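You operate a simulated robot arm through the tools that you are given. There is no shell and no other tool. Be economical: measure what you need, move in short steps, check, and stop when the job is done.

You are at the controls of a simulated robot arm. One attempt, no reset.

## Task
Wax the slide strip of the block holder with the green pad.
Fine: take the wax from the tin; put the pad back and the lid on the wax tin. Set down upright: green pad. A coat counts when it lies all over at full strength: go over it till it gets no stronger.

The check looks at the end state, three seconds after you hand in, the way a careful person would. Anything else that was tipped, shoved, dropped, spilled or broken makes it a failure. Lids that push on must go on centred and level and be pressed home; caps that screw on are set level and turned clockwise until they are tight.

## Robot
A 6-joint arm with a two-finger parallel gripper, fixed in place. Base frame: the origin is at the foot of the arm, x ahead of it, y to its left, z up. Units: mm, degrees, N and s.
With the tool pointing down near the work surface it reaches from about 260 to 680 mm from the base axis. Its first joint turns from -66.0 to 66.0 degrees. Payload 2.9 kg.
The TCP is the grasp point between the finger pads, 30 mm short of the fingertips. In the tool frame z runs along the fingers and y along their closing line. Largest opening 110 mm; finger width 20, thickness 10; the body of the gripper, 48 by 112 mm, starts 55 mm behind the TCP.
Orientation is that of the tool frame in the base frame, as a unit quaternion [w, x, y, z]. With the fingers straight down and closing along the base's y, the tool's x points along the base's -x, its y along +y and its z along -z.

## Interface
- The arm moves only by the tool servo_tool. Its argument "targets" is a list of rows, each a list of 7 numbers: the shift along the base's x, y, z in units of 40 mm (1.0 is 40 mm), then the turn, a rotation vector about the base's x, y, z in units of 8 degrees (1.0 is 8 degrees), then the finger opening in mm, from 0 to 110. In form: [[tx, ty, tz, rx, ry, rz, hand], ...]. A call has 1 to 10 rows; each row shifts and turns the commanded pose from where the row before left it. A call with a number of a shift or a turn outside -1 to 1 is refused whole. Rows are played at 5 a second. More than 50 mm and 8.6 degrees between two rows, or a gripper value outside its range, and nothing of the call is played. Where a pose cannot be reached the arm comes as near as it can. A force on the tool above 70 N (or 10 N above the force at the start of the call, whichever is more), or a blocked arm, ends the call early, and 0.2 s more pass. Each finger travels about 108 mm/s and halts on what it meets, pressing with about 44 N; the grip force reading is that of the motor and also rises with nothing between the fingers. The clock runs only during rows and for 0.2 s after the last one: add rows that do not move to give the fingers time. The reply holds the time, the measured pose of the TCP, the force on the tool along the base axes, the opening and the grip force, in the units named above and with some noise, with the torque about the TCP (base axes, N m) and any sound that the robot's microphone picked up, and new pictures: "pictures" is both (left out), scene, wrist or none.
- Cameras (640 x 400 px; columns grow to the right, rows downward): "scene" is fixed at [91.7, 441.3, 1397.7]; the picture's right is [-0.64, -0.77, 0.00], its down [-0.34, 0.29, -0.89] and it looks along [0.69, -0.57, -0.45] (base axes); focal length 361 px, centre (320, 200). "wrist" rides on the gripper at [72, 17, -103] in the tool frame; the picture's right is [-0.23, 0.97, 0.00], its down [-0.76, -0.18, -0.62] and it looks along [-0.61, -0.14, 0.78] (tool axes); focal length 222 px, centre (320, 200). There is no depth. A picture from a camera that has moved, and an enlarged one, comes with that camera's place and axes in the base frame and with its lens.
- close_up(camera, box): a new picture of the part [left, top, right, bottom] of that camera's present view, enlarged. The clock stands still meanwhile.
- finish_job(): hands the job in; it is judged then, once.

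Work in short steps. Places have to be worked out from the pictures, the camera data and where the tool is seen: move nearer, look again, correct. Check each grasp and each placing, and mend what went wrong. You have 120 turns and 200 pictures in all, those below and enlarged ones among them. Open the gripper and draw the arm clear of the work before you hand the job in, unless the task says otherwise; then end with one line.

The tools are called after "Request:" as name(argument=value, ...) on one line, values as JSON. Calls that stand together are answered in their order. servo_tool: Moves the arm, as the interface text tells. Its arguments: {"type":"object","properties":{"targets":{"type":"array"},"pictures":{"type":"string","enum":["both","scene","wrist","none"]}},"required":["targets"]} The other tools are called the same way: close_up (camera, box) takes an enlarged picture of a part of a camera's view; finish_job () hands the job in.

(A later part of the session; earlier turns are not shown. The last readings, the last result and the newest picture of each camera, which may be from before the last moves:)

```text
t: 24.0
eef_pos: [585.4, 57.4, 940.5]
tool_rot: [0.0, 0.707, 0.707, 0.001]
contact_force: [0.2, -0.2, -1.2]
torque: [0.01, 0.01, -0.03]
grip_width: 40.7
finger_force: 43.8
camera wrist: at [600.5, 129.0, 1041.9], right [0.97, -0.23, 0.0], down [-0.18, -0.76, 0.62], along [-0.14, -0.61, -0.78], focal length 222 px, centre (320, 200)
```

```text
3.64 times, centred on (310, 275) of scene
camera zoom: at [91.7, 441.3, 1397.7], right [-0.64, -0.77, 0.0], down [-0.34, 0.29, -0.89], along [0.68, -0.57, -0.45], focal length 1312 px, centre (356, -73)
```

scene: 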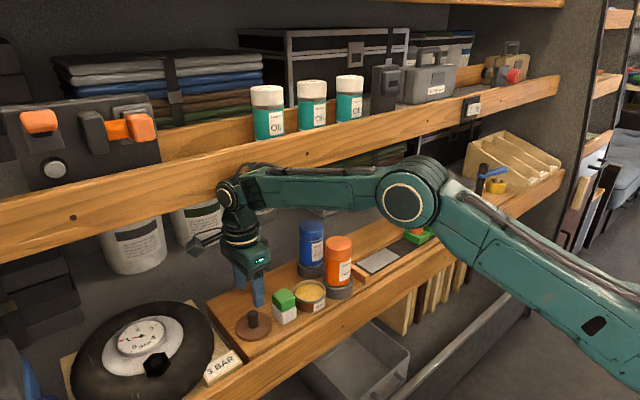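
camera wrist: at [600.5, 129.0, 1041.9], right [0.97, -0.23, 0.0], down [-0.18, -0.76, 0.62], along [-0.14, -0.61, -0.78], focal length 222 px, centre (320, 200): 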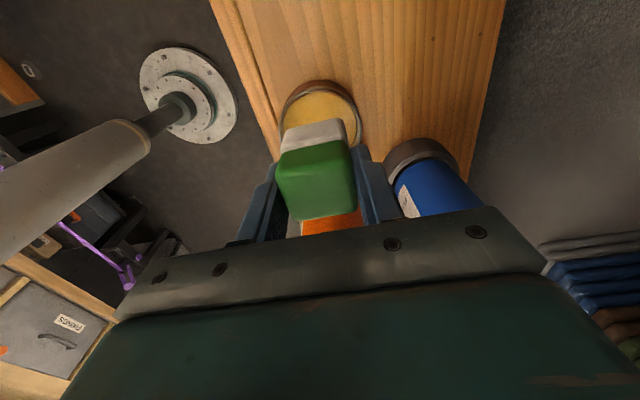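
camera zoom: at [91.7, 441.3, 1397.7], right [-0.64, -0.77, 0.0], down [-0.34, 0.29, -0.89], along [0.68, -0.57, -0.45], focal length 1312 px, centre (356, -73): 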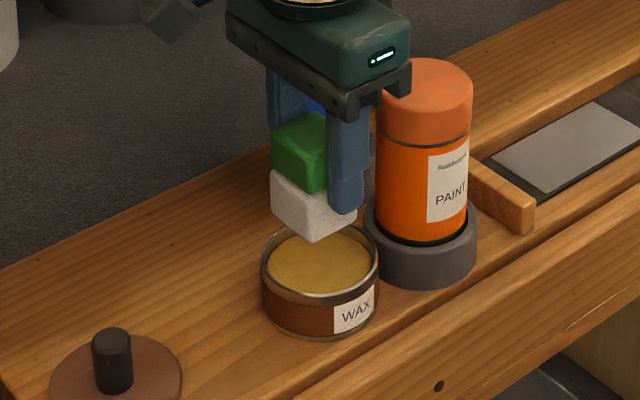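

Tin centre ≈(584,60); shift +2 mm in y and descend to just above the rim, check.

Request:
servo_tool(targets=[[-0.02, 0.05, -0.35, 0, 0, 0, 25], [0, 0, -0.25, 0, 0, 0, 25], [0, 0, 0, 0, 0, 0, 25]], pictures="wrist")

Request:
close_up(camera="scene", box=[270, 240, 350, 320])

Request:
close_up(camera="wrist", box=[240, 60, 400, 180])

```text
t: 24.8
eef_pos: [583.1, 59.9, 914.3]
tool_rot: [0.0, 0.707, 0.708, 0.0]
contact_force: [-0.5, -0.7, -0.7]
torque: [-0.02, -0.02, 0.0]
grip_width: 40.8
finger_force: 43.7
camera wrist: at [598.9, 131.2, 1017.7], right [0.97, -0.23, 0.0], down [-0.18, -0.76, 0.62], along [-0.14, -0.61, -0.78], focal length 222 px, centre (320, 200)
```

wrist: 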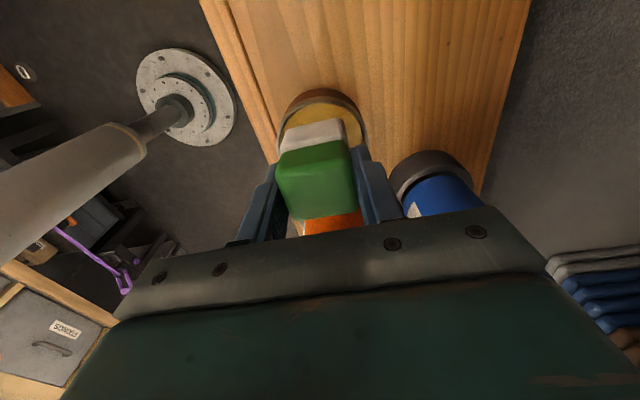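

```text
5.00 times, centred on (310, 280) of scene
camera zoom: at [91.7, 441.3, 1397.7], right [-0.64, -0.77, 0.0], down [-0.34, 0.29, -0.89], along [0.69, -0.57, -0.45], focal length 1804 px, centre (370, -200)
```

zoom: 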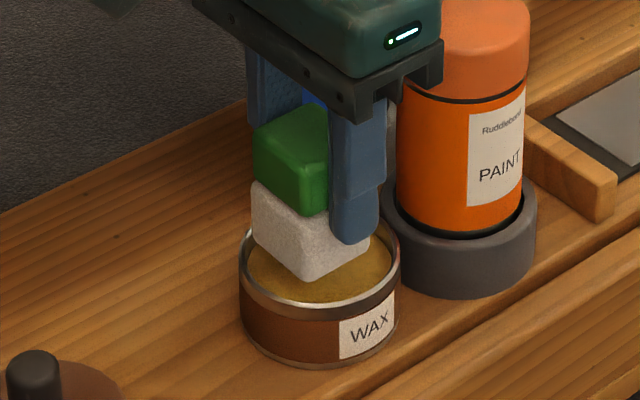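

```text
3.33 times, centred on (320, 120) of wrist
camera zoom: at [598.9, 131.2, 1017.7], right [0.97, -0.23, 0.0], down [-0.18, -0.76, 0.62], along [-0.14, -0.61, -0.78], focal length 740 px, centre (320, 467)
```

zoom: 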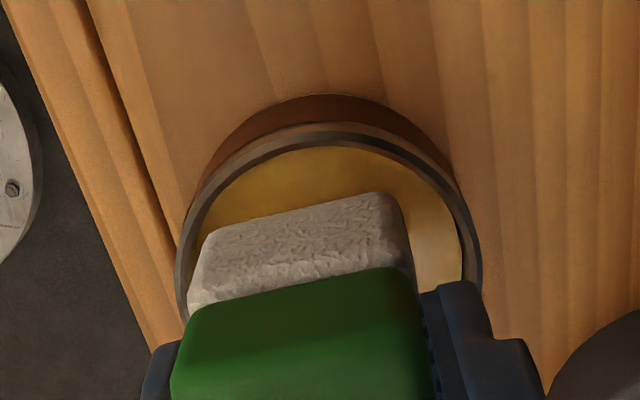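

Comparing pad bottom with the rim, I should shift about −4 mm in y and +1 in x; then lower in small steps to touch the wax.

Request:
servo_tool(targets=[[0.03, -0.1, -0.1, 0, 0, 0, 25], [0, 0, -0.1, 0, 0, 0, 25], [0, 0, 0, 0, 0, 0, 25]], pictures="none")

Request:
close_up(camera="scene", box=[270, 240, 350, 320])

Request:
close_up(camera="wrist", box=[240, 60, 400, 180])

```text
t: 25.6
eef_pos: [584.4, 56.4, 908.0]
tool_rot: [0.0, 0.708, 0.707, 0.0]
contact_force: [-0.4, -0.6, -0.6]
torque: [0.04, 0.0, 0.05]
grip_width: 40.7
finger_force: 44.0
```

```text
5.00 times, centred on (310, 280) of scene
camera zoom: at [91.7, 441.3, 1397.7], right [-0.64, -0.77, 0.0], down [-0.34, 0.29, -0.89], along [0.69, -0.57, -0.45], focal length 1804 px, centre (370, -200)
```

zoom: 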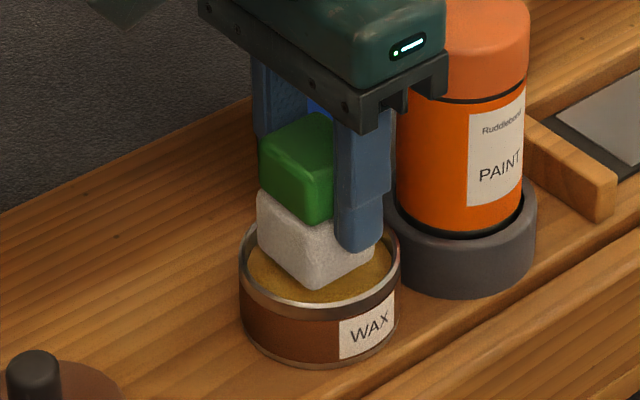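

```text
3.33 times, centred on (320, 120) of wrist
camera zoom: at [600.3, 127.3, 1010.1], right [0.97, -0.23, 0.0], down [-0.18, -0.76, 0.62], along [-0.14, -0.61, -0.78], focal length 740 px, centre (320, 467)
```

zoom: 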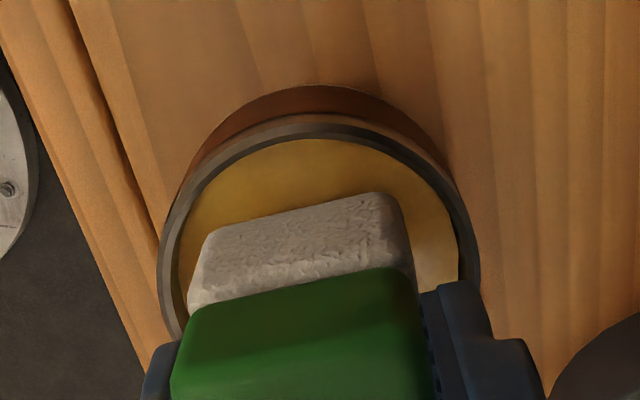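

Centred now. Lower until light contact with wax.

Request:
servo_tool(targets=[[0.02, -0.02, -0.1, 0, 0, 0, 25], [0, 0, 0, 0, 0, 0, 25]], pictures="none")

Request:
servo_tool(targets=[[0, 0, -0.08, 0, 0, 0, 25], [0, 0, 0, 0, 0, 0, 25]], pictures="none")

Request:
servo_tool(targets=[[0, 0, -0.06, 0, 0, 0, 25], [0, 0, 0, 0, 0, 0, 25]], pictures="none")

```text
t: 26.2
eef_pos: [584.5, 54.0, 903.3]
tool_rot: [0.0, 0.707, 0.707, 0.0]
contact_force: [-0.4, 0.9, -0.3]
torque: [0.01, 0.01, 0.01]
grip_width: 40.9
finger_force: 43.7
```

```text
t: 26.8
eef_pos: [583.7, 54.4, 899.6]
tool_rot: [0.001, 0.708, 0.707, 0.0]
contact_force: [-1.3, -1.0, 3.8]
torque: [-0.08, 0.1, 0.0]
grip_width: 40.5
finger_force: 44.5
```

```text
t: 27.4
eef_pos: [584.7, 54.3, 899.5]
tool_rot: [0.001, 0.707, 0.707, 0.001]
contact_force: [-8.9, -1.2, 26.1]
torque: [0.02, 0.46, 0.02]
grip_width: 40.8
finger_force: 43.6
```

Contact at TCP z≈900 (26 N). Look whether it is on wax, not rim.

Request:
close_up(camera="scene", box=[270, 240, 350, 320])

Request:
close_up(camera="wrist", box=[240, 60, 400, 180])

```text
5.00 times, centred on (310, 280) of scene
camera zoom: at [91.0, 441.2, 1397.8], right [-0.64, -0.77, 0.0], down [-0.34, 0.29, -0.89], along [0.69, -0.57, -0.45], focal length 1804 px, centre (370, -200)
```

zoom: 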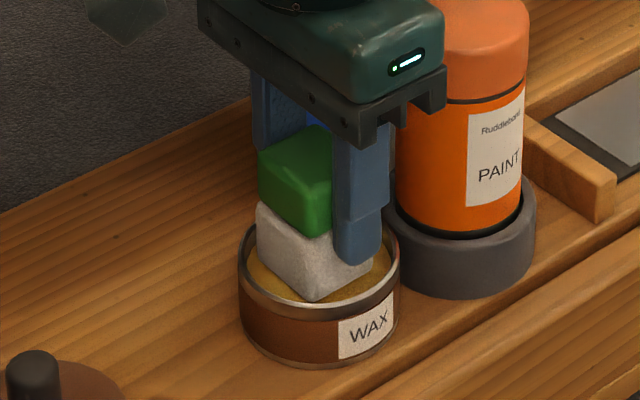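

```text
3.33 times, centred on (320, 120) of wrist
camera zoom: at [601.0, 126.7, 1002.5], right [0.97, -0.23, 0.0], down [-0.18, -0.76, 0.62], along [-0.14, -0.61, -0.78], focal length 740 px, centre (320, 467)
```

zoom: 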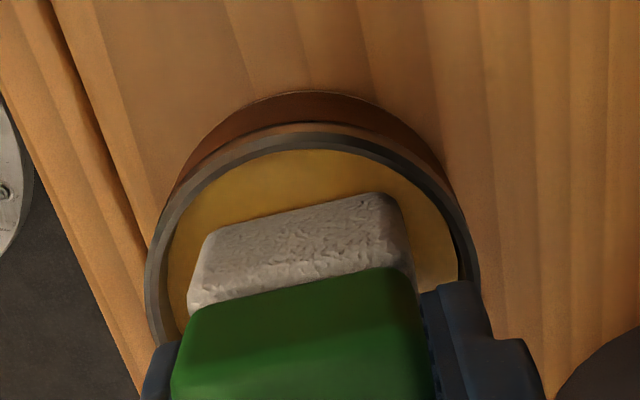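

It's on the wax. Hold, then small dabs with a shift of +2 mm y, then lift and inspect the felt.

Request:
servo_tool(targets=[[0, 0, 0, 0, 0, 0, 25], [0, 0, 0.15, 0, 0, 0, 25], [0, 0.05, 0, 0, 0, 0, 25], [0, 0, -0.15, 0, 0, 0, 25], [0, 0, 0, 0, 0, 0, 25], [0, 0.03, 0, 0, 0, 0, 25], [0, -0.03, 0, 0, 0, 0, 25], [0, 0, 0.3, 0, 0, 0, 25], [0, 0, 0.7, 0, 0, 0, 25], [0, 0, 0, 0, 0, 0, 25]], pictures="wrist")

Request:
close_up(camera="scene", box=[270, 230, 360, 320])

```text
t: 29.6
eef_pos: [584.5, 58.1, 937.4]
tool_rot: [-0.001, 0.707, 0.707, -0.001]
contact_force: [0.0, -0.2, -0.1]
torque: [0.0, 0.0, -0.02]
grip_width: 40.9
finger_force: 44.2
camera wrist: at [601.4, 128.2, 1039.6], right [0.97, -0.23, 0.0], down [-0.18, -0.76, 0.62], along [-0.14, -0.61, -0.78], focal length 222 px, centre (320, 200)
```

wrist: 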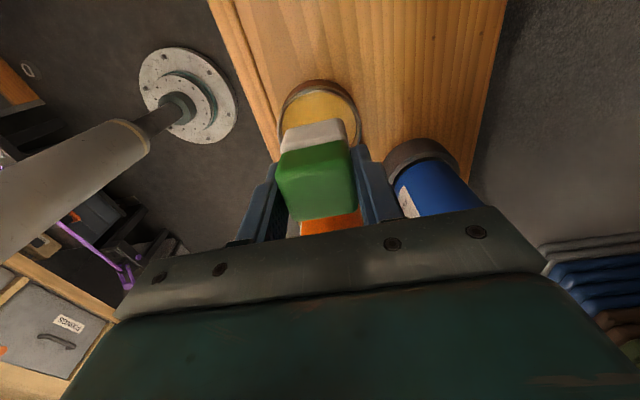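

```text
4.44 times, centred on (315, 275) of scene
camera zoom: at [91.7, 441.3, 1397.7], right [-0.64, -0.77, 0.0], down [-0.34, 0.29, -0.89], along [0.69, -0.57, -0.45], focal length 1603 px, centre (342, -133)
```

zoom: 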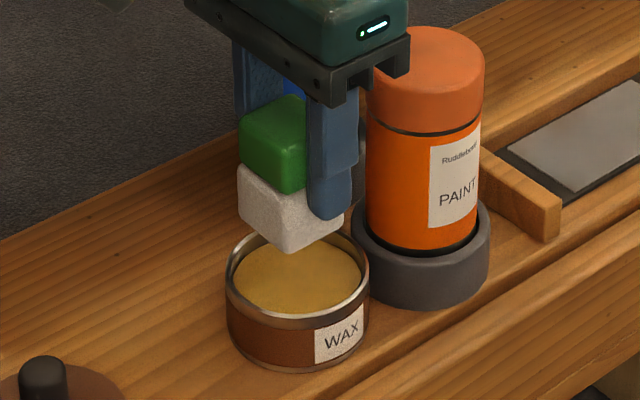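

The felt touched wax; the tin hasn't moved noticeably. Now rise over the bottle and travel to the strip.

Request:
servo_tool(targets=[[0, 0, 0.95, 0, 0, 0, 25], [0, 0, 0.95, 0, 0, 0, 25], [0, -0.9, 0, 0, 0, 0, 25], [0, -0.9, 0, 0, 0, 0, 25], [0, -0.9, 0, 0, 0, 0, 25], [0, -0.9, 0, 0, 0, 0, 25], [0, -0.9, 0, 0, 0, 0, 25], [0, 0, 0, 0, 0, 0, 25]])

Request:
close_up(camera="wrist", box=[220, 0, 460, 160])

```text
t: 31.4
eef_pos: [585.6, -122.6, 1011.6]
tool_rot: [-0.002, 0.706, 0.708, -0.001]
contact_force: [2.4, 16.6, -22.3]
torque: [-2.3, 1.5, 0.87]
grip_width: 40.6
finger_force: 44.0
camera wrist: at [601.9, -51.2, 1114.4], right [0.97, -0.22, 0.0], down [-0.17, -0.76, 0.62], along [-0.14, -0.61, -0.78], focal length 222 px, centre (320, 200)
```

scene: 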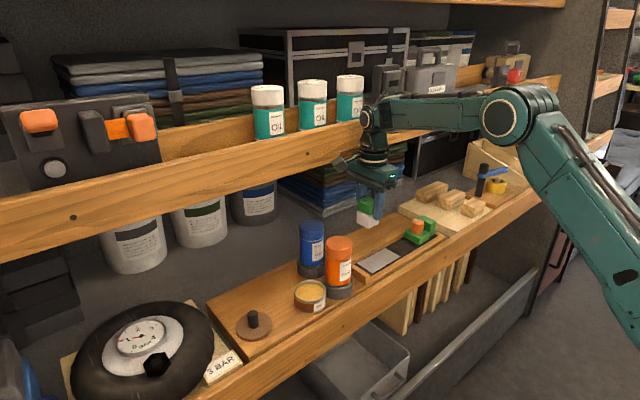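
wrist: 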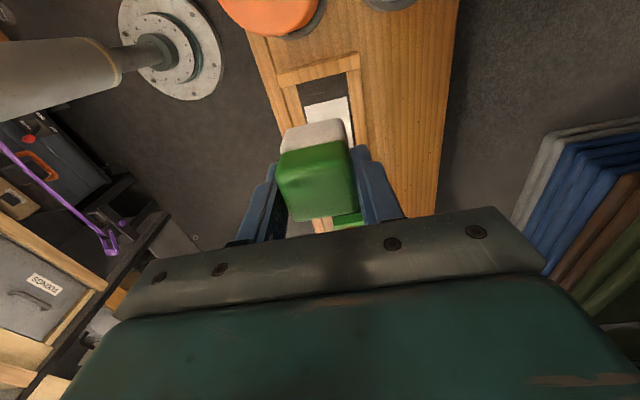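

```text
2.50 times, centred on (340, 80) of wrist
camera zoom: at [601.9, -51.2, 1114.4], right [0.97, -0.22, 0.0], down [-0.17, -0.76, 0.62], along [-0.14, -0.61, -0.78], focal length 555 px, centre (270, 500)
```

zoom: 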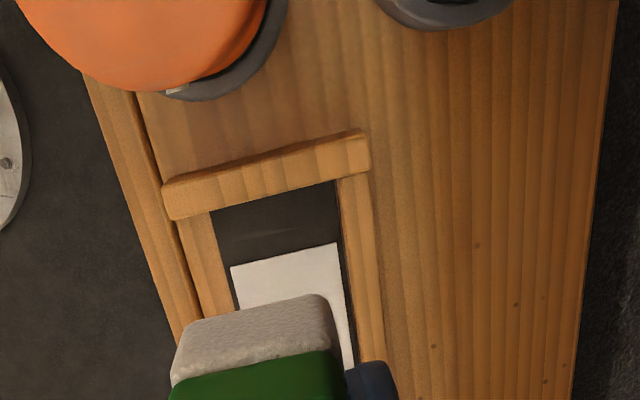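

There's a force on the tool: probably the hand body near the upper shelf. Draw back in −x and down a bit.

Request:
servo_tool(targets=[[-0.4, 0, 0, 0, 0, 0, 25], [-0.1, 0, -0.5, 0, 0, 0, 25], [0, 0, 0, 0, 0, 0, 25]])

Request:
close_up(camera="scene", box=[290, 60, 490, 200])

```text
t: 32.2
eef_pos: [565.5, -123.2, 994.9]
tool_rot: [0.001, 0.708, 0.707, 0.001]
contact_force: [-0.2, -0.6, -0.7]
torque: [0.02, 0.02, -0.02]
grip_width: 41.0
finger_force: 44.0
camera wrist: at [582.3, -52.4, 1096.8], right [0.97, -0.23, 0.0], down [-0.18, -0.76, 0.62], along [-0.14, -0.61, -0.78], focal length 222 px, centre (320, 200)
```

scene: 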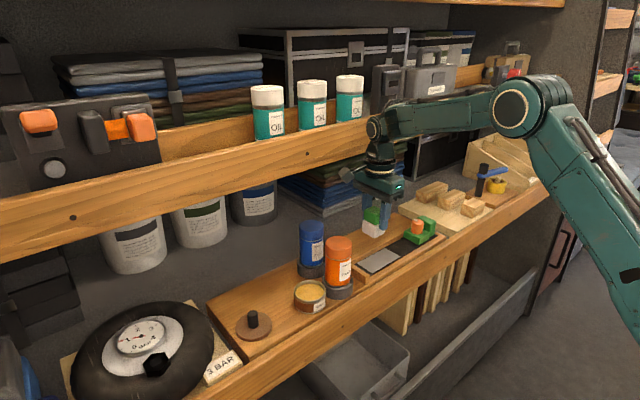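
wrist: 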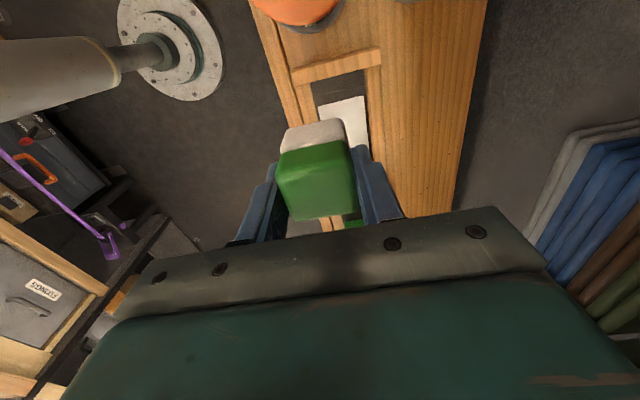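

```text
2.86 times, centred on (390, 130) of scene
camera zoom: at [91.7, 441.3, 1397.7], right [-0.64, -0.77, 0.0], down [-0.34, 0.29, -0.89], along [0.69, -0.57, -0.45], focal length 1031 px, centre (120, 400)
```

zoom: 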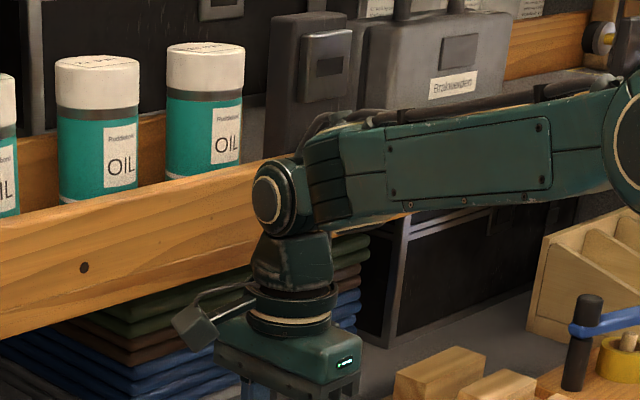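

Free again (oil jars untouched). Strip patch estimate: x 563–617, y −129…−233. Descend over its near end, x≈583, y≈−150.

Request:
servo_tool(targets=[[0, -0.35, -0.85, 0, 0, 0, 25], [0.1, -0.35, -0.85, 0, 0, 0, 25], [0.34, 0, -0.7, 0, 0, 0, 25], [0, 0, 0, 0, 0, 0, 25]])

Request:
close_up(camera="wrist", box=[220, 60, 420, 240])

Request:
close_up(camera="scene", box=[340, 190, 460, 290])

```text
t: 33.2
eef_pos: [583.3, -152.0, 897.3]
tool_rot: [-0.001, 0.708, 0.706, 0.0]
contact_force: [0.3, 0.7, -1.0]
torque: [-0.01, -0.03, -0.02]
grip_width: 41.0
finger_force: 44.2
camera wrist: at [599.9, -80.2, 1000.6], right [0.97, -0.23, 0.0], down [-0.18, -0.76, 0.62], along [-0.14, -0.61, -0.78], focal length 222 px, centre (320, 200)
```

scene: 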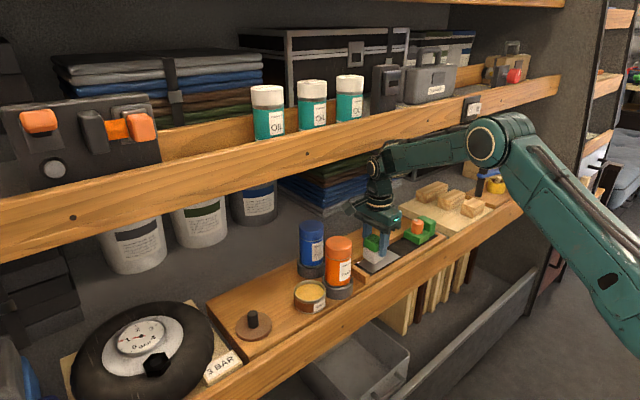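
wrist: 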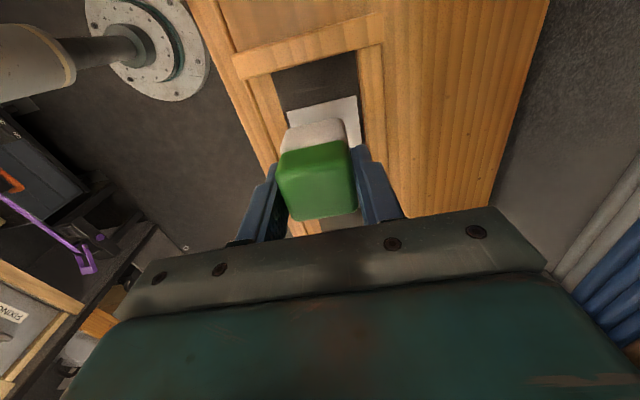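

```text
2.22 times, centred on (320, 150) of wrist
camera zoom: at [599.9, -80.2, 1000.6], right [0.97, -0.23, 0.0], down [-0.18, -0.76, 0.62], along [-0.14, -0.61, -0.78], focal length 494 px, centre (320, 311)
```

zoom: 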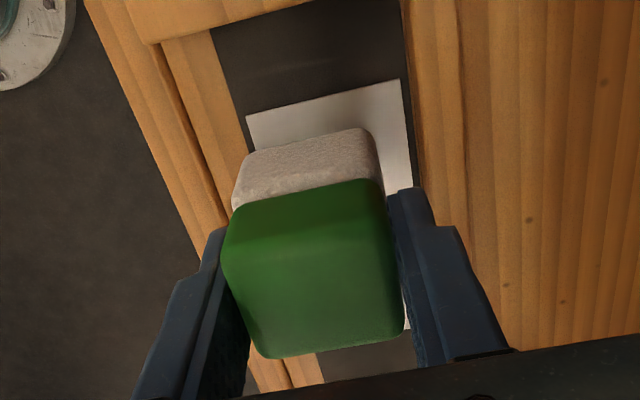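

```text
4.00 times, centred on (400, 240) of scene
camera zoom: at [91.7, 441.3, 1397.7], right [-0.64, -0.77, 0.0], down [-0.34, 0.29, -0.89], along [0.69, -0.57, -0.45], focal length 1443 px, centre (0, 40)
```

zoom: 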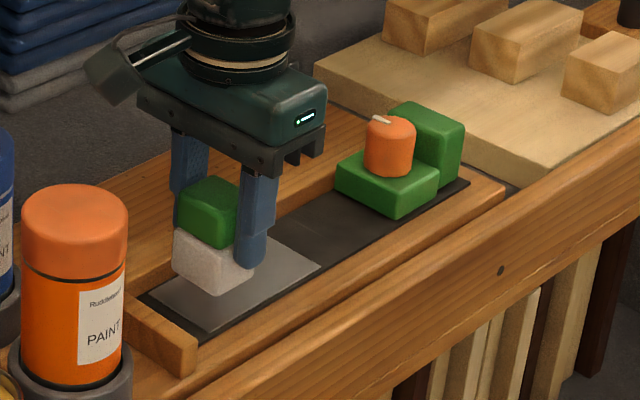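

Strip patch: x≈562.7–616.8, y≈−129…−238. Lower in steps to contact at x≈583.

Request:
servo_tool(targets=[[0, 0, -0.2, 0, 0, 0, 25], [0, 0, -0.1, 0, 0, 0, 25], [0, 0, 0, 0, 0, 0, 25]], pictures="none")

Request:
servo_tool(targets=[[0, 0, -0.07, 0, 0, 0, 25], [0, 0, 0, 0, 0, 0, 25]], pictures="none")

Request:
servo_tool(targets=[[0, 0, -0.06, 0, 0, 0, 25], [0, 0, 0, 0, 0, 0, 25]], pictures="none")

```text
t: 34.0
eef_pos: [582.6, -149.4, 885.9]
tool_rot: [0.0, 0.707, 0.707, 0.0]
contact_force: [0.3, -0.1, -0.7]
torque: [-0.02, 0.01, 0.01]
grip_width: 40.8
finger_force: 43.7
```

```text
t: 34.6
eef_pos: [581.6, -151.1, 883.2]
tool_rot: [0.0, 0.706, 0.708, 0.0]
contact_force: [-0.6, -0.6, 0.6]
torque: [0.0, -0.02, 0.01]
grip_width: 40.8
finger_force: 44.2
```

```text
t: 35.2
eef_pos: [582.5, -151.3, 882.1]
tool_rot: [0.001, 0.707, 0.707, 0.001]
contact_force: [0.1, -0.6, -0.8]
torque: [-0.01, 0.0, -0.02]
grip_width: 40.9
finger_force: 43.9
```

Request:
servo_tool(targets=[[0, 0, -0.06, 0, 0, 0, 25], [0, 0, 0, 0, 0, 0, 25]], pictures="none")

Request:
servo_tool(targets=[[0, 0, -0.06, 0, 0, 0, 25], [0, 0, 0, 0, 0, 0, 25]], pictures="none")

```text
t: 35.8
eef_pos: [582.7, -150.0, 879.3]
tool_rot: [0.001, 0.707, 0.707, 0.0]
contact_force: [0.5, 0.8, -1.3]
torque: [-0.02, 0.04, -0.02]
grip_width: 41.0
finger_force: 44.0
```

```text
t: 36.4
eef_pos: [583.1, -149.9, 876.1]
tool_rot: [0.0, 0.707, 0.707, 0.0]
contact_force: [0.5, 0.0, -1.1]
torque: [-0.01, 0.0, 0.0]
grip_width: 40.7
finger_force: 44.3
```

Request:
servo_tool(targets=[[0, 0, -0.05, 0, 0, 0, 25], [0, 0, 0, 0, 0, 0, 25]], pictures="none")

Request:
close_up(camera="scene", box=[350, 210, 430, 280])

```text
t: 37.0
eef_pos: [581.2, -151.3, 875.8]
tool_rot: [0.0, 0.707, 0.707, 0.0]
contact_force: [-0.6, 0.2, 2.8]
torque: [0.04, -0.04, 0.01]
grip_width: 40.7
finger_force: 43.8
```

```text
5.71 times, centred on (390, 245) of scene
camera zoom: at [91.6, 441.3, 1397.7], right [-0.64, -0.77, 0.0], down [-0.34, 0.29, -0.89], along [0.69, -0.57, -0.45], focal length 2061 px, centre (-80, -57)
```

zoom: 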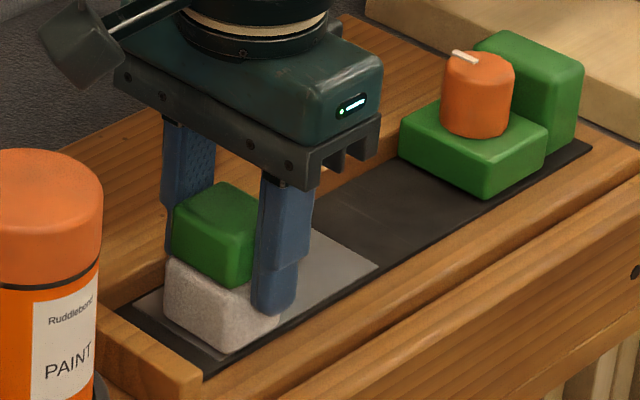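

Contact begins at z≈875. Press ~1 mm more and wipe a first pass along −y.

Request:
servo_tool(targets=[[0, 0, -0.02, 0, 0, 0, 25], [0, 0.15, 0, 0, 0, 0, 25], [0, -0.25, 0, 0, 0, 0, 25], [0, -0.25, 0, 0, 0, 0, 25], [0, -0.25, 0, 0, 0, 0, 25], [0, -0.25, 0, 0, 0, 0, 25], [0, -0.25, 0, 0, 0, 0, 25], [0, -0.25, 0, 0, 0, 0, 25], [0, -0.25, 0, 0, 0, 0, 25], [0, -0.25, 0, 0, 0, 0, 25]], pictures="none")

Request:
close_up(camera="wrist", box=[220, 0, 420, 180])

Request:
close_up(camera="scene", box=[340, 190, 460, 290])

```text
t: 39.2
eef_pos: [582.8, -223.1, 875.4]
tool_rot: [0.0, 0.707, 0.707, 0.0]
contact_force: [-0.3, 7.8, 22.1]
torque: [0.46, 0.07, -0.06]
grip_width: 41.0
finger_force: 43.6
```

```text
2.22 times, centred on (320, 90) of wrist
camera zoom: at [599.2, -152.5, 977.2], right [0.97, -0.23, 0.0], down [-0.18, -0.76, 0.62], along [-0.14, -0.61, -0.78], focal length 494 px, centre (320, 444)
```

zoom: 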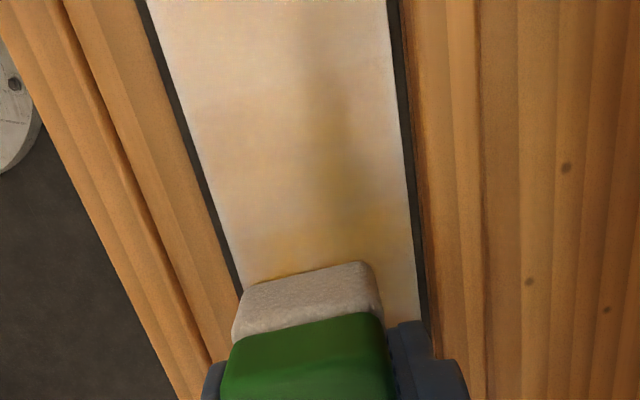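

```text
4.00 times, centred on (400, 240) of scene
camera zoom: at [91.2, 441.6, 1397.6], right [-0.64, -0.77, 0.0], down [-0.34, 0.29, -0.89], along [0.69, -0.57, -0.45], focal length 1443 px, centre (0, 40)
```

zoom: 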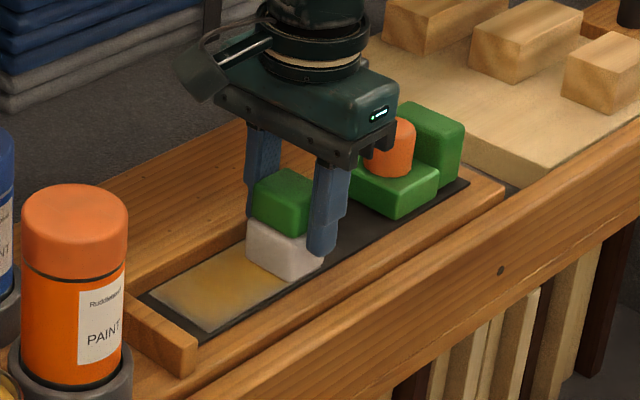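

The coat appears (yellow). Continue: wipe back, then shift to x≈597 and pass again.

Request:
servo_tool(targets=[[0, 0.25, 0, 0, 0, 0, 25], [0, 0.25, 0, 0, 0, 0, 25], [0, 0.25, 0, 0, 0, 0, 25], [0, 0.25, 0, 0, 0, 0, 25], [0, 0.25, 0, 0, 0, 0, 25], [0, 0.25, 0, 0, 0, 0, 25], [0, 0.25, 0, 0, 0, 0, 25], [0, 0.25, 0, 0, 0, 0, 25], [0.17, 0, 0, 0, 0, 0, 25], [0.17, 0, 0, 0, 0, 0, 25]], pictures="none")

Request:
servo_tool(targets=[[0, -0.25, 0, 0, 0, 0, 25], [0, -0.25, 0, 0, 0, 0, 25], [0, -0.25, 0, 0, 0, 0, 25], [0, -0.25, 0, 0, 0, 0, 25], [0, -0.25, 0, 0, 0, 0, 25], [0, -0.25, 0, 0, 0, 0, 25], [0, -0.25, 0, 0, 0, 0, 25], [0, -0.25, 0, 0, 0, 0, 25]], pictures="wrist")

Request:
close_up(camera="wrist", box=[220, 0, 420, 180])

Request:
close_up(camera="scene", box=[340, 190, 460, 290])

```text
t: 41.4
eef_pos: [595.0, -144.1, 874.7]
tool_rot: [0.001, 0.707, 0.707, 0.0]
contact_force: [-9.9, 2.7, 24.8]
torque: [0.09, 0.37, 0.02]
grip_width: 40.4
finger_force: 43.9
```

```text
t: 43.2
eef_pos: [596.8, -225.8, 874.3]
tool_rot: [0.0, 0.707, 0.707, 0.0]
contact_force: [0.4, 7.5, 22.2]
torque: [0.37, 0.0, -0.04]
grip_width: 40.5
finger_force: 43.6
camera wrist: at [613.3, -153.1, 976.7], right [0.97, -0.23, 0.0], down [-0.18, -0.76, 0.62], along [-0.14, -0.61, -0.78], focal length 222 px, centre (320, 200)
```

wrist: 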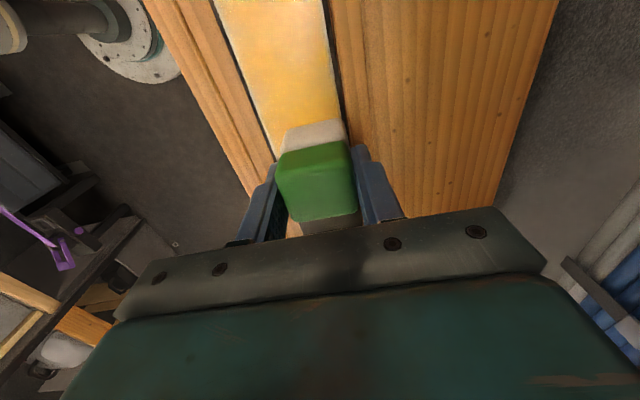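

```text
2.22 times, centred on (320, 90) of wrist
camera zoom: at [613.3, -153.1, 976.7], right [0.97, -0.23, 0.0], down [-0.18, -0.76, 0.62], along [-0.14, -0.61, -0.78], focal length 494 px, centre (320, 444)
```

zoom: 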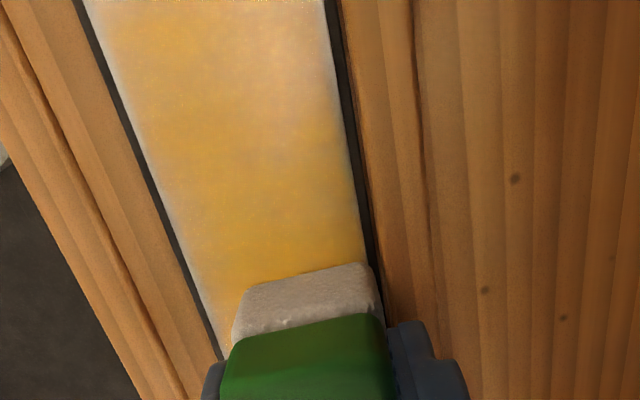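

```text
4.00 times, centred on (400, 240) of scene
camera zoom: at [91.2, 441.6, 1397.6], right [-0.64, -0.77, 0.0], down [-0.34, 0.29, -0.89], along [0.69, -0.57, -0.45], focal length 1443 px, centre (0, 40)
```

zoom: 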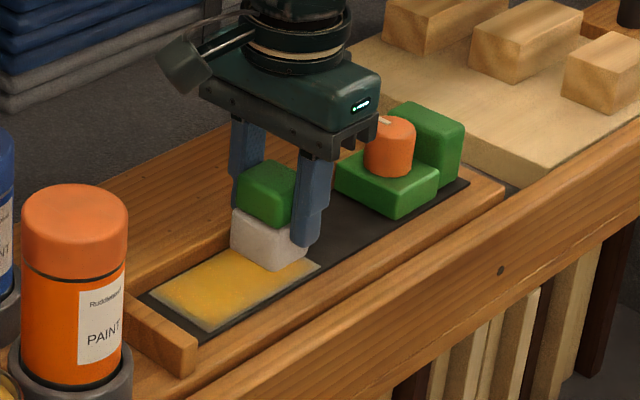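

Coat builds; edges and ends are weaker, so widen: y −135…−234 and x 580…600.

Request:
servo_tool(targets=[[0.08, -0.23, 0, 0, 0, 0, 25], [0, 0.28, 0, 0, 0, 0, 25], [0, 0.28, 0, 0, 0, 0, 25], [0, 0.28, 0, 0, 0, 0, 25], [0, 0.28, 0, 0, 0, 0, 25], [0, 0.28, 0, 0, 0, 0, 25], [0, 0.28, 0, 0, 0, 0, 25], [0, 0.28, 0, 0, 0, 0, 25], [0, 0.28, 0, 0, 0, 0, 25], [0, 0.24, 0, 0, 0, 0, 25]], pictures="none")

Request:
servo_tool(targets=[[-0.25, 0, 0, 0, 0, 0, 25], [-0.25, 0, 0, 0, 0, 0, 25], [0, -0.3, 0, 0, 0, 0, 25], [0, -0.3, 0, 0, 0, 0, 25], [0, -0.3, 0, 0, 0, 0, 25], [0, -0.3, 0, 0, 0, 0, 25], [0, -0.3, 0, 0, 0, 0, 25], [0, -0.3, 0, 0, 0, 0, 25], [0, -0.3, 0, 0, 0, 0, 25], [0, -0.3, 0, 0, 0, 0, 25]], pictures="none")

Request:
close_up(camera="wrist", box=[220, 0, 420, 180])

Request:
close_up(camera="scene", box=[340, 190, 460, 290])

```text
t: 45.4
eef_pos: [598.0, -136.4, 875.0]
tool_rot: [0.001, 0.707, 0.707, 0.0]
contact_force: [0.1, -7.2, 20.2]
torque: [-0.34, 0.02, 0.0]
grip_width: 40.9
finger_force: 44.0
```

```text
t: 47.6
eef_pos: [579.0, -232.1, 874.1]
tool_rot: [0.0, 0.707, 0.707, -0.001]
contact_force: [-0.4, 4.8, 18.3]
torque: [0.28, -0.01, -0.03]
grip_width: 41.0
finger_force: 44.3
```

```text
2.22 times, centred on (320, 90) of wrist
camera zoom: at [595.2, -160.1, 976.4], right [0.97, -0.23, 0.0], down [-0.18, -0.76, 0.62], along [-0.14, -0.61, -0.78], focal length 494 px, centre (320, 444)
```

zoom: 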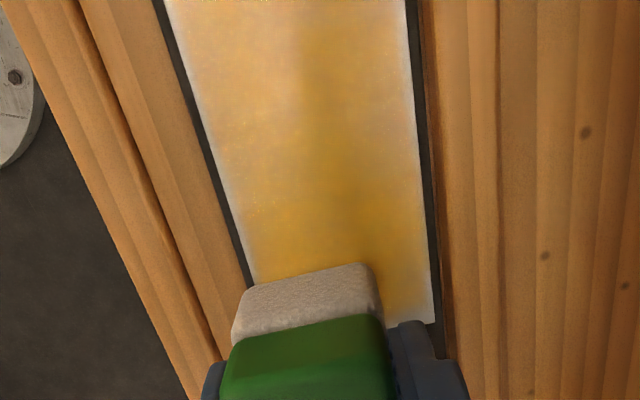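

```text
4.00 times, centred on (400, 240) of scene
camera zoom: at [91.3, 441.5, 1397.6], right [-0.64, -0.77, 0.0], down [-0.34, 0.29, -0.89], along [0.69, -0.57, -0.45], focal length 1443 px, centre (0, 40)
```

zoom: 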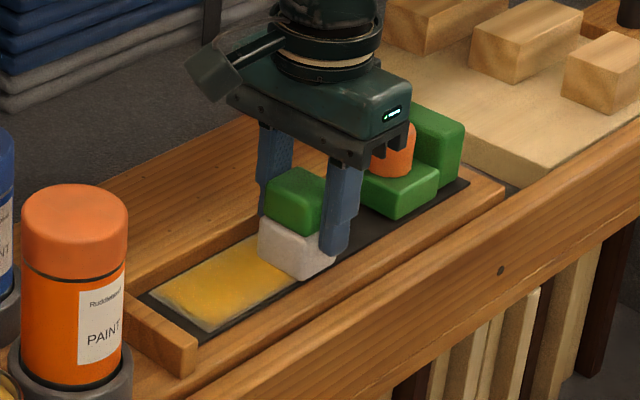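

Left edge is reached; the right edge and far corner are still pale. Do passes at x≈602 and again at centre.

Request:
servo_tool(targets=[[0.28, 0, 0, 0, 0, 0, 25], [0.29, 0, 0, 0, 0, 0, 25], [0, 0.25, 0, 0, 0, 0, 25], [0, 0.25, 0, 0, 0, 0, 25], [0, 0.3, 0, 0, 0, 0, 25], [0, 0.3, 0, 0, 0, 0, 25], [0, 0.3, 0, 0, 0, 0, 25], [0, 0.3, 0, 0, 0, 0, 25], [0, 0.35, 0, 0, 0, 0, 25], [0, 0.35, 0, 0, 0, 0, 25]], pictures="none")

Request:
servo_tool(targets=[[0, 0.05, 0, 0, 0, 0, 25], [0, -0.31, 0, 0, 0, 0, 25], [0, -0.31, 0, 0, 0, 0, 25], [0, -0.31, 0, 0, 0, 0, 25], [0, -0.31, 0, 0, 0, 0, 25], [0, -0.31, 0, 0, 0, 0, 25], [0, -0.31, 0, 0, 0, 0, 25], [0, -0.31, 0, 0, 0, 0, 25], [0, -0.28, 0, 0, 0, 0, 25]], pictures="none")

Request:
close_up(camera="wrist", box=[220, 0, 420, 180])

Request:
close_up(camera="scene", box=[340, 190, 460, 290])

```text
t: 49.8
eef_pos: [600.4, -135.0, 873.5]
tool_rot: [-0.001, 0.708, 0.706, 0.0]
contact_force: [-16.9, -12.3, 18.1]
torque: [-0.5, 0.43, -0.03]
grip_width: 40.8
finger_force: 44.0
```

```text
t: 51.8
eef_pos: [600.7, -230.7, 873.4]
tool_rot: [-0.003, 0.707, 0.707, -0.002]
contact_force: [-21.7, 10.0, 7.4]
torque: [0.34, 0.71, 0.15]
grip_width: 41.0
finger_force: 44.1
```

```text
2.22 times, centred on (320, 90) of wrist
camera zoom: at [617.6, -160.0, 975.7], right [0.97, -0.23, -0.01], down [-0.17, -0.76, 0.62], along [-0.15, -0.6, -0.78], focal length 494 px, centre (320, 444)
```

zoom: 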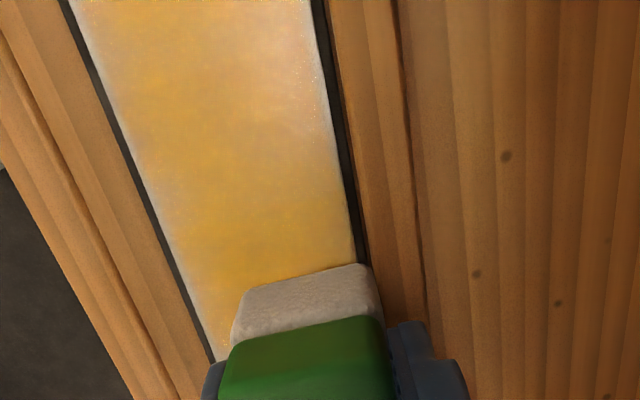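

```text
4.00 times, centred on (400, 240) of scene
camera zoom: at [91.0, 441.6, 1397.6], right [-0.64, -0.77, 0.0], down [-0.34, 0.29, -0.89], along [0.69, -0.57, -0.45], focal length 1443 px, centre (0, 40)
```

zoom: 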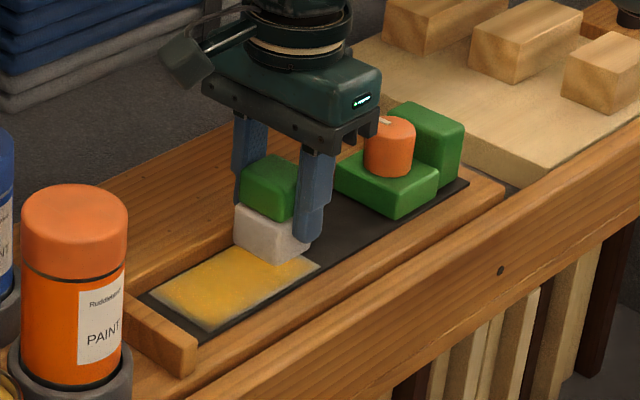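

Right rail is touched at x≈601 (side force), so stay ≤598. Lift and look at the whole coat.

Request:
servo_tool(targets=[[-0.1, 0, 0, 0, 0, 0, 25], [-0.3, 0, 0.5, 0, 0, 0, 25], [0, 0, 0.8, 0, 0, 0, 25], [-0.5, 0.7, 0.8, 0, 0, 0, 25], [0, 0.9, 0, 0, 0, 0, 25], [0, 0, 0, 0, 0, 0, 25]], pictures="wrist")

Request:
close_up(camera="scene", box=[345, 225, 425, 285])

Request:
close_up(camera="wrist", box=[260, 60, 420, 220])

```text
t: 53.2
eef_pos: [565.4, -168.3, 956.9]
tool_rot: [0.0, 0.707, 0.707, 0.0]
contact_force: [0.4, -0.2, 0.4]
torque: [0.0, -0.01, 0.0]
grip_width: 40.6
finger_force: 43.5
camera wrist: at [582.8, -95.8, 1058.4], right [0.97, -0.23, 0.0], down [-0.18, -0.76, 0.62], along [-0.14, -0.61, -0.78], focal length 222 px, centre (320, 200)
```

wrist: 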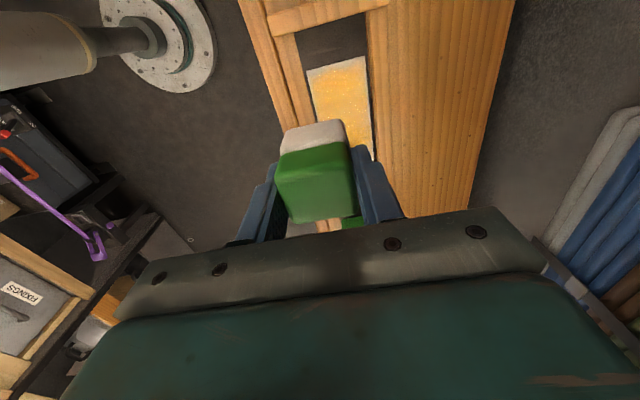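

```text
6.67 times, centred on (385, 255) of scene
camera zoom: at [91.6, 441.3, 1397.7], right [-0.64, -0.77, 0.0], down [-0.34, 0.29, -0.89], along [0.69, -0.57, -0.45], focal length 2405 px, centre (-113, -167)
```

zoom: 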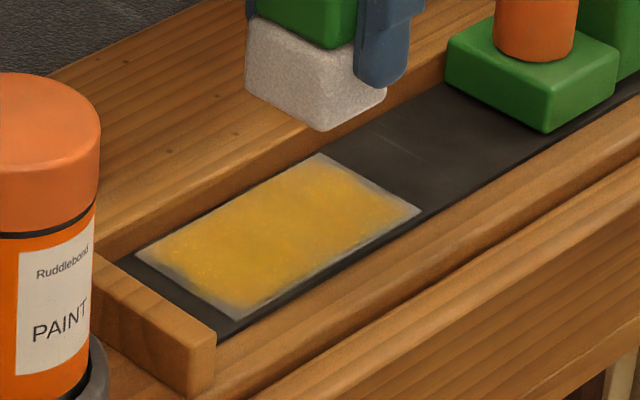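

```text
2.50 times, centred on (340, 140) of wrist
camera zoom: at [582.8, -95.8, 1058.4], right [0.97, -0.23, 0.0], down [-0.18, -0.76, 0.62], along [-0.14, -0.61, -0.78], focal length 555 px, centre (270, 350)
```

zoom: 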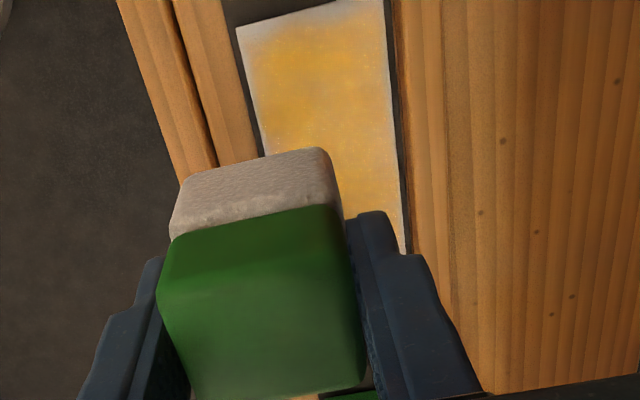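

A pale border of ~4–5 mm remains all round and the pad may be running dry. Reload at the tin: travel high with x≈562 to avoid the upper shelf.

Request:
servo_tool(targets=[[0, 0.3, 0.9, 0, 0, 0, 25], [0, 0.6, 0.6, 0, 0, 0, 25], [0, 0.95, 0, 0, 0, 0, 25], [0, 0.95, 0, 0, 0, 0, 25], [0, 0.95, 0, 0, 0, 0, 25], [0, 0.95, 0, 0, 0, 0, 25], [0.25, 0.93, 0, 0, 0, 0, 25], [0.22, 0, -0.8, 0, 0, 0, 25], [0, 0, -0.9, 0, 0, 0, 25], [0, 0, 0, 0, 0, 0, 25]])

Request:
close_up(camera="scene", box=[270, 230, 360, 320])

```text
t: 55.4
eef_pos: [585.2, 56.2, 952.0]
tool_rot: [0.0, 0.707, 0.707, 0.0]
contact_force: [0.4, -0.3, -0.2]
torque: [0.0, 0.04, 0.0]
grip_width: 40.6
finger_force: 44.1
camera wrist: at [601.3, 128.2, 1053.9], right [0.97, -0.23, 0.0], down [-0.18, -0.76, 0.62], along [-0.14, -0.61, -0.78], focal length 222 px, centre (320, 200)
```

scene: 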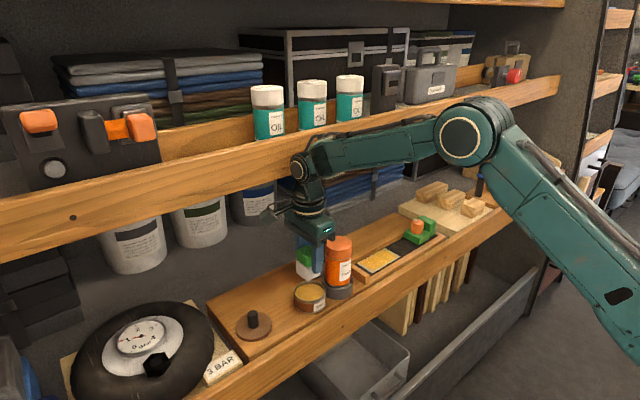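
wrist: 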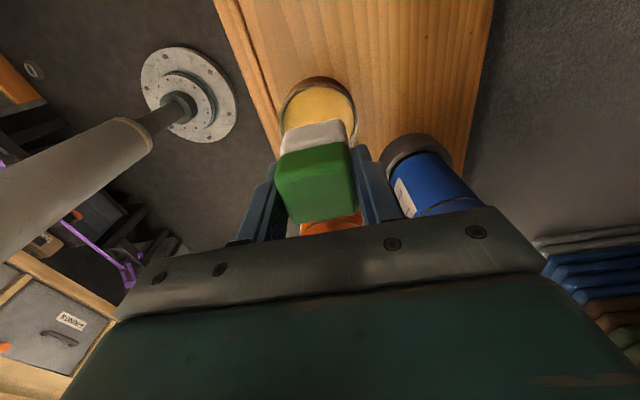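

```text
4.44 times, centred on (315, 275) of scene
camera zoom: at [91.7, 441.3, 1397.7], right [-0.64, -0.77, 0.0], down [-0.34, 0.29, -0.89], along [0.69, -0.57, -0.45], focal length 1603 px, centre (342, -133)
```

zoom: 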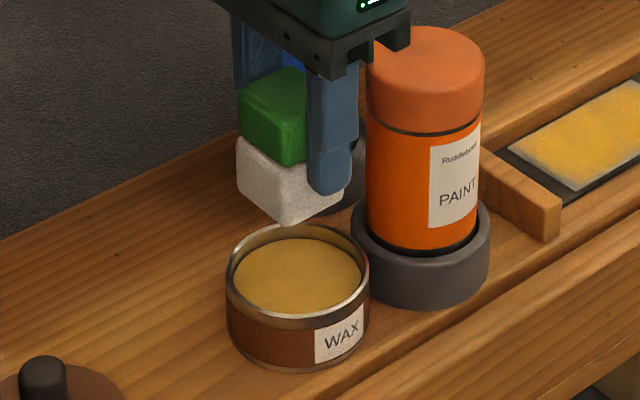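

Aligned over the tin; dab onto the wax twice at z≈899 and lift.

Request:
servo_tool(targets=[[0, 0, -0.6, 0, 0, 0, 25], [0, 0, -0.55, 0, 0, 0, 25], [0, 0, -0.12, 0, 0, 0, 25], [0, 0, -0.08, 0, 0, 0, 25], [0, 0, 0, 0, 0, 0, 25]], pictures="none")

Request:
servo_tool(targets=[[0, 0, 0.12, 0, 0, 0, 25], [0, 0.04, 0, 0, 0, 0, 25], [0, 0, -0.12, 0, 0, 0, 25], [0, 0, 0, 0, 0, 0, 25], [0, 0, 0, 0, 0, 0, 25]], pictures="none")

```text
t: 56.6
eef_pos: [585.1, 58.4, 897.8]
tool_rot: [0.001, 0.707, 0.707, 0.001]
contact_force: [-6.0, -3.0, 24.3]
torque: [-0.11, 0.38, 0.03]
grip_width: 40.7
finger_force: 44.1
```

```text
t: 57.8
eef_pos: [583.9, 60.1, 897.2]
tool_rot: [0.001, 0.707, 0.707, 0.001]
contact_force: [-14.1, -4.2, 31.9]
torque: [-0.15, 0.49, 0.04]
grip_width: 40.9
finger_force: 44.4
```

Loaded again. Lift and return over the bottle to the strip.

Request:
servo_tool(targets=[[0, 0, 0.3, 0, 0, 0, 25], [0, 0, 0.8, 0, 0, 0, 25], [-0.2, 0, 0.9, 0, 0, 0, 25], [-0.35, 0, 0.9, 0, 0, 0, 25], [0, -0.95, 0, 0, 0, 0, 25], [0, -0.95, 0, 0, 0, 0, 25], [0, -0.95, 0, 0, 0, 0, 25], [0, -0.95, 0, 0, 0, 0, 25], [0, -0.85, 0, 0, 0, 0, 25], [0, -0.4, -0.8, 0, 0, 0, 25]], pictures="none")

Request:
servo_tool(targets=[[0, 0, -0.9, 0, 0, 0, 25], [0.3, 0, -0.9, 0, 0, 0, 25], [0.05, 0, -0.5, 0, 0, 0, 25], [0, 0, 0, 0, 0, 0, 25]])

```text
t: 60.0
eef_pos: [563.0, -144.3, 978.4]
tool_rot: [0.0, 0.707, 0.707, 0.001]
contact_force: [0.2, -0.4, -0.4]
torque: [0.02, 0.02, 0.01]
grip_width: 40.8
finger_force: 44.3
```

```text
t: 61.0
eef_pos: [577.2, -141.6, 887.7]
tool_rot: [0.0, 0.708, 0.707, 0.0]
contact_force: [-1.5, 0.3, -0.8]
torque: [-0.02, 0.02, -0.01]
grip_width: 41.0
finger_force: 44.7
camera wrist: at [593.8, -71.2, 989.7], right [0.97, -0.23, 0.0], down [-0.18, -0.76, 0.62], along [-0.14, -0.61, -0.78], focal length 222 px, centre (320, 200)
```

scene: 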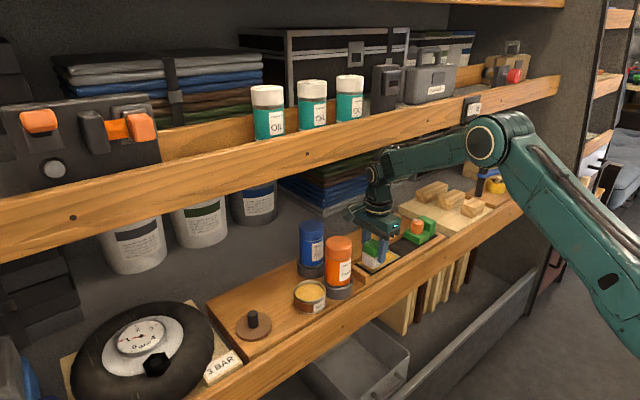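
wrist: 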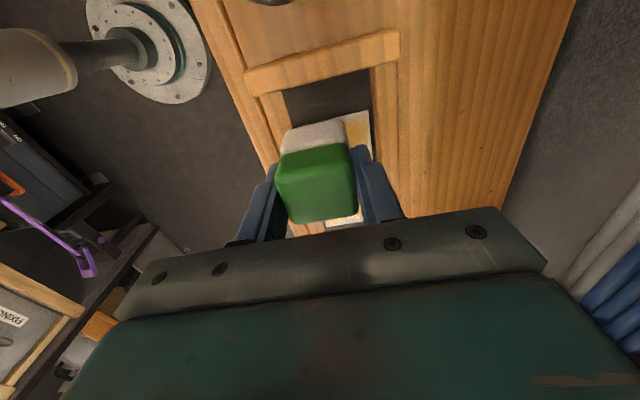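

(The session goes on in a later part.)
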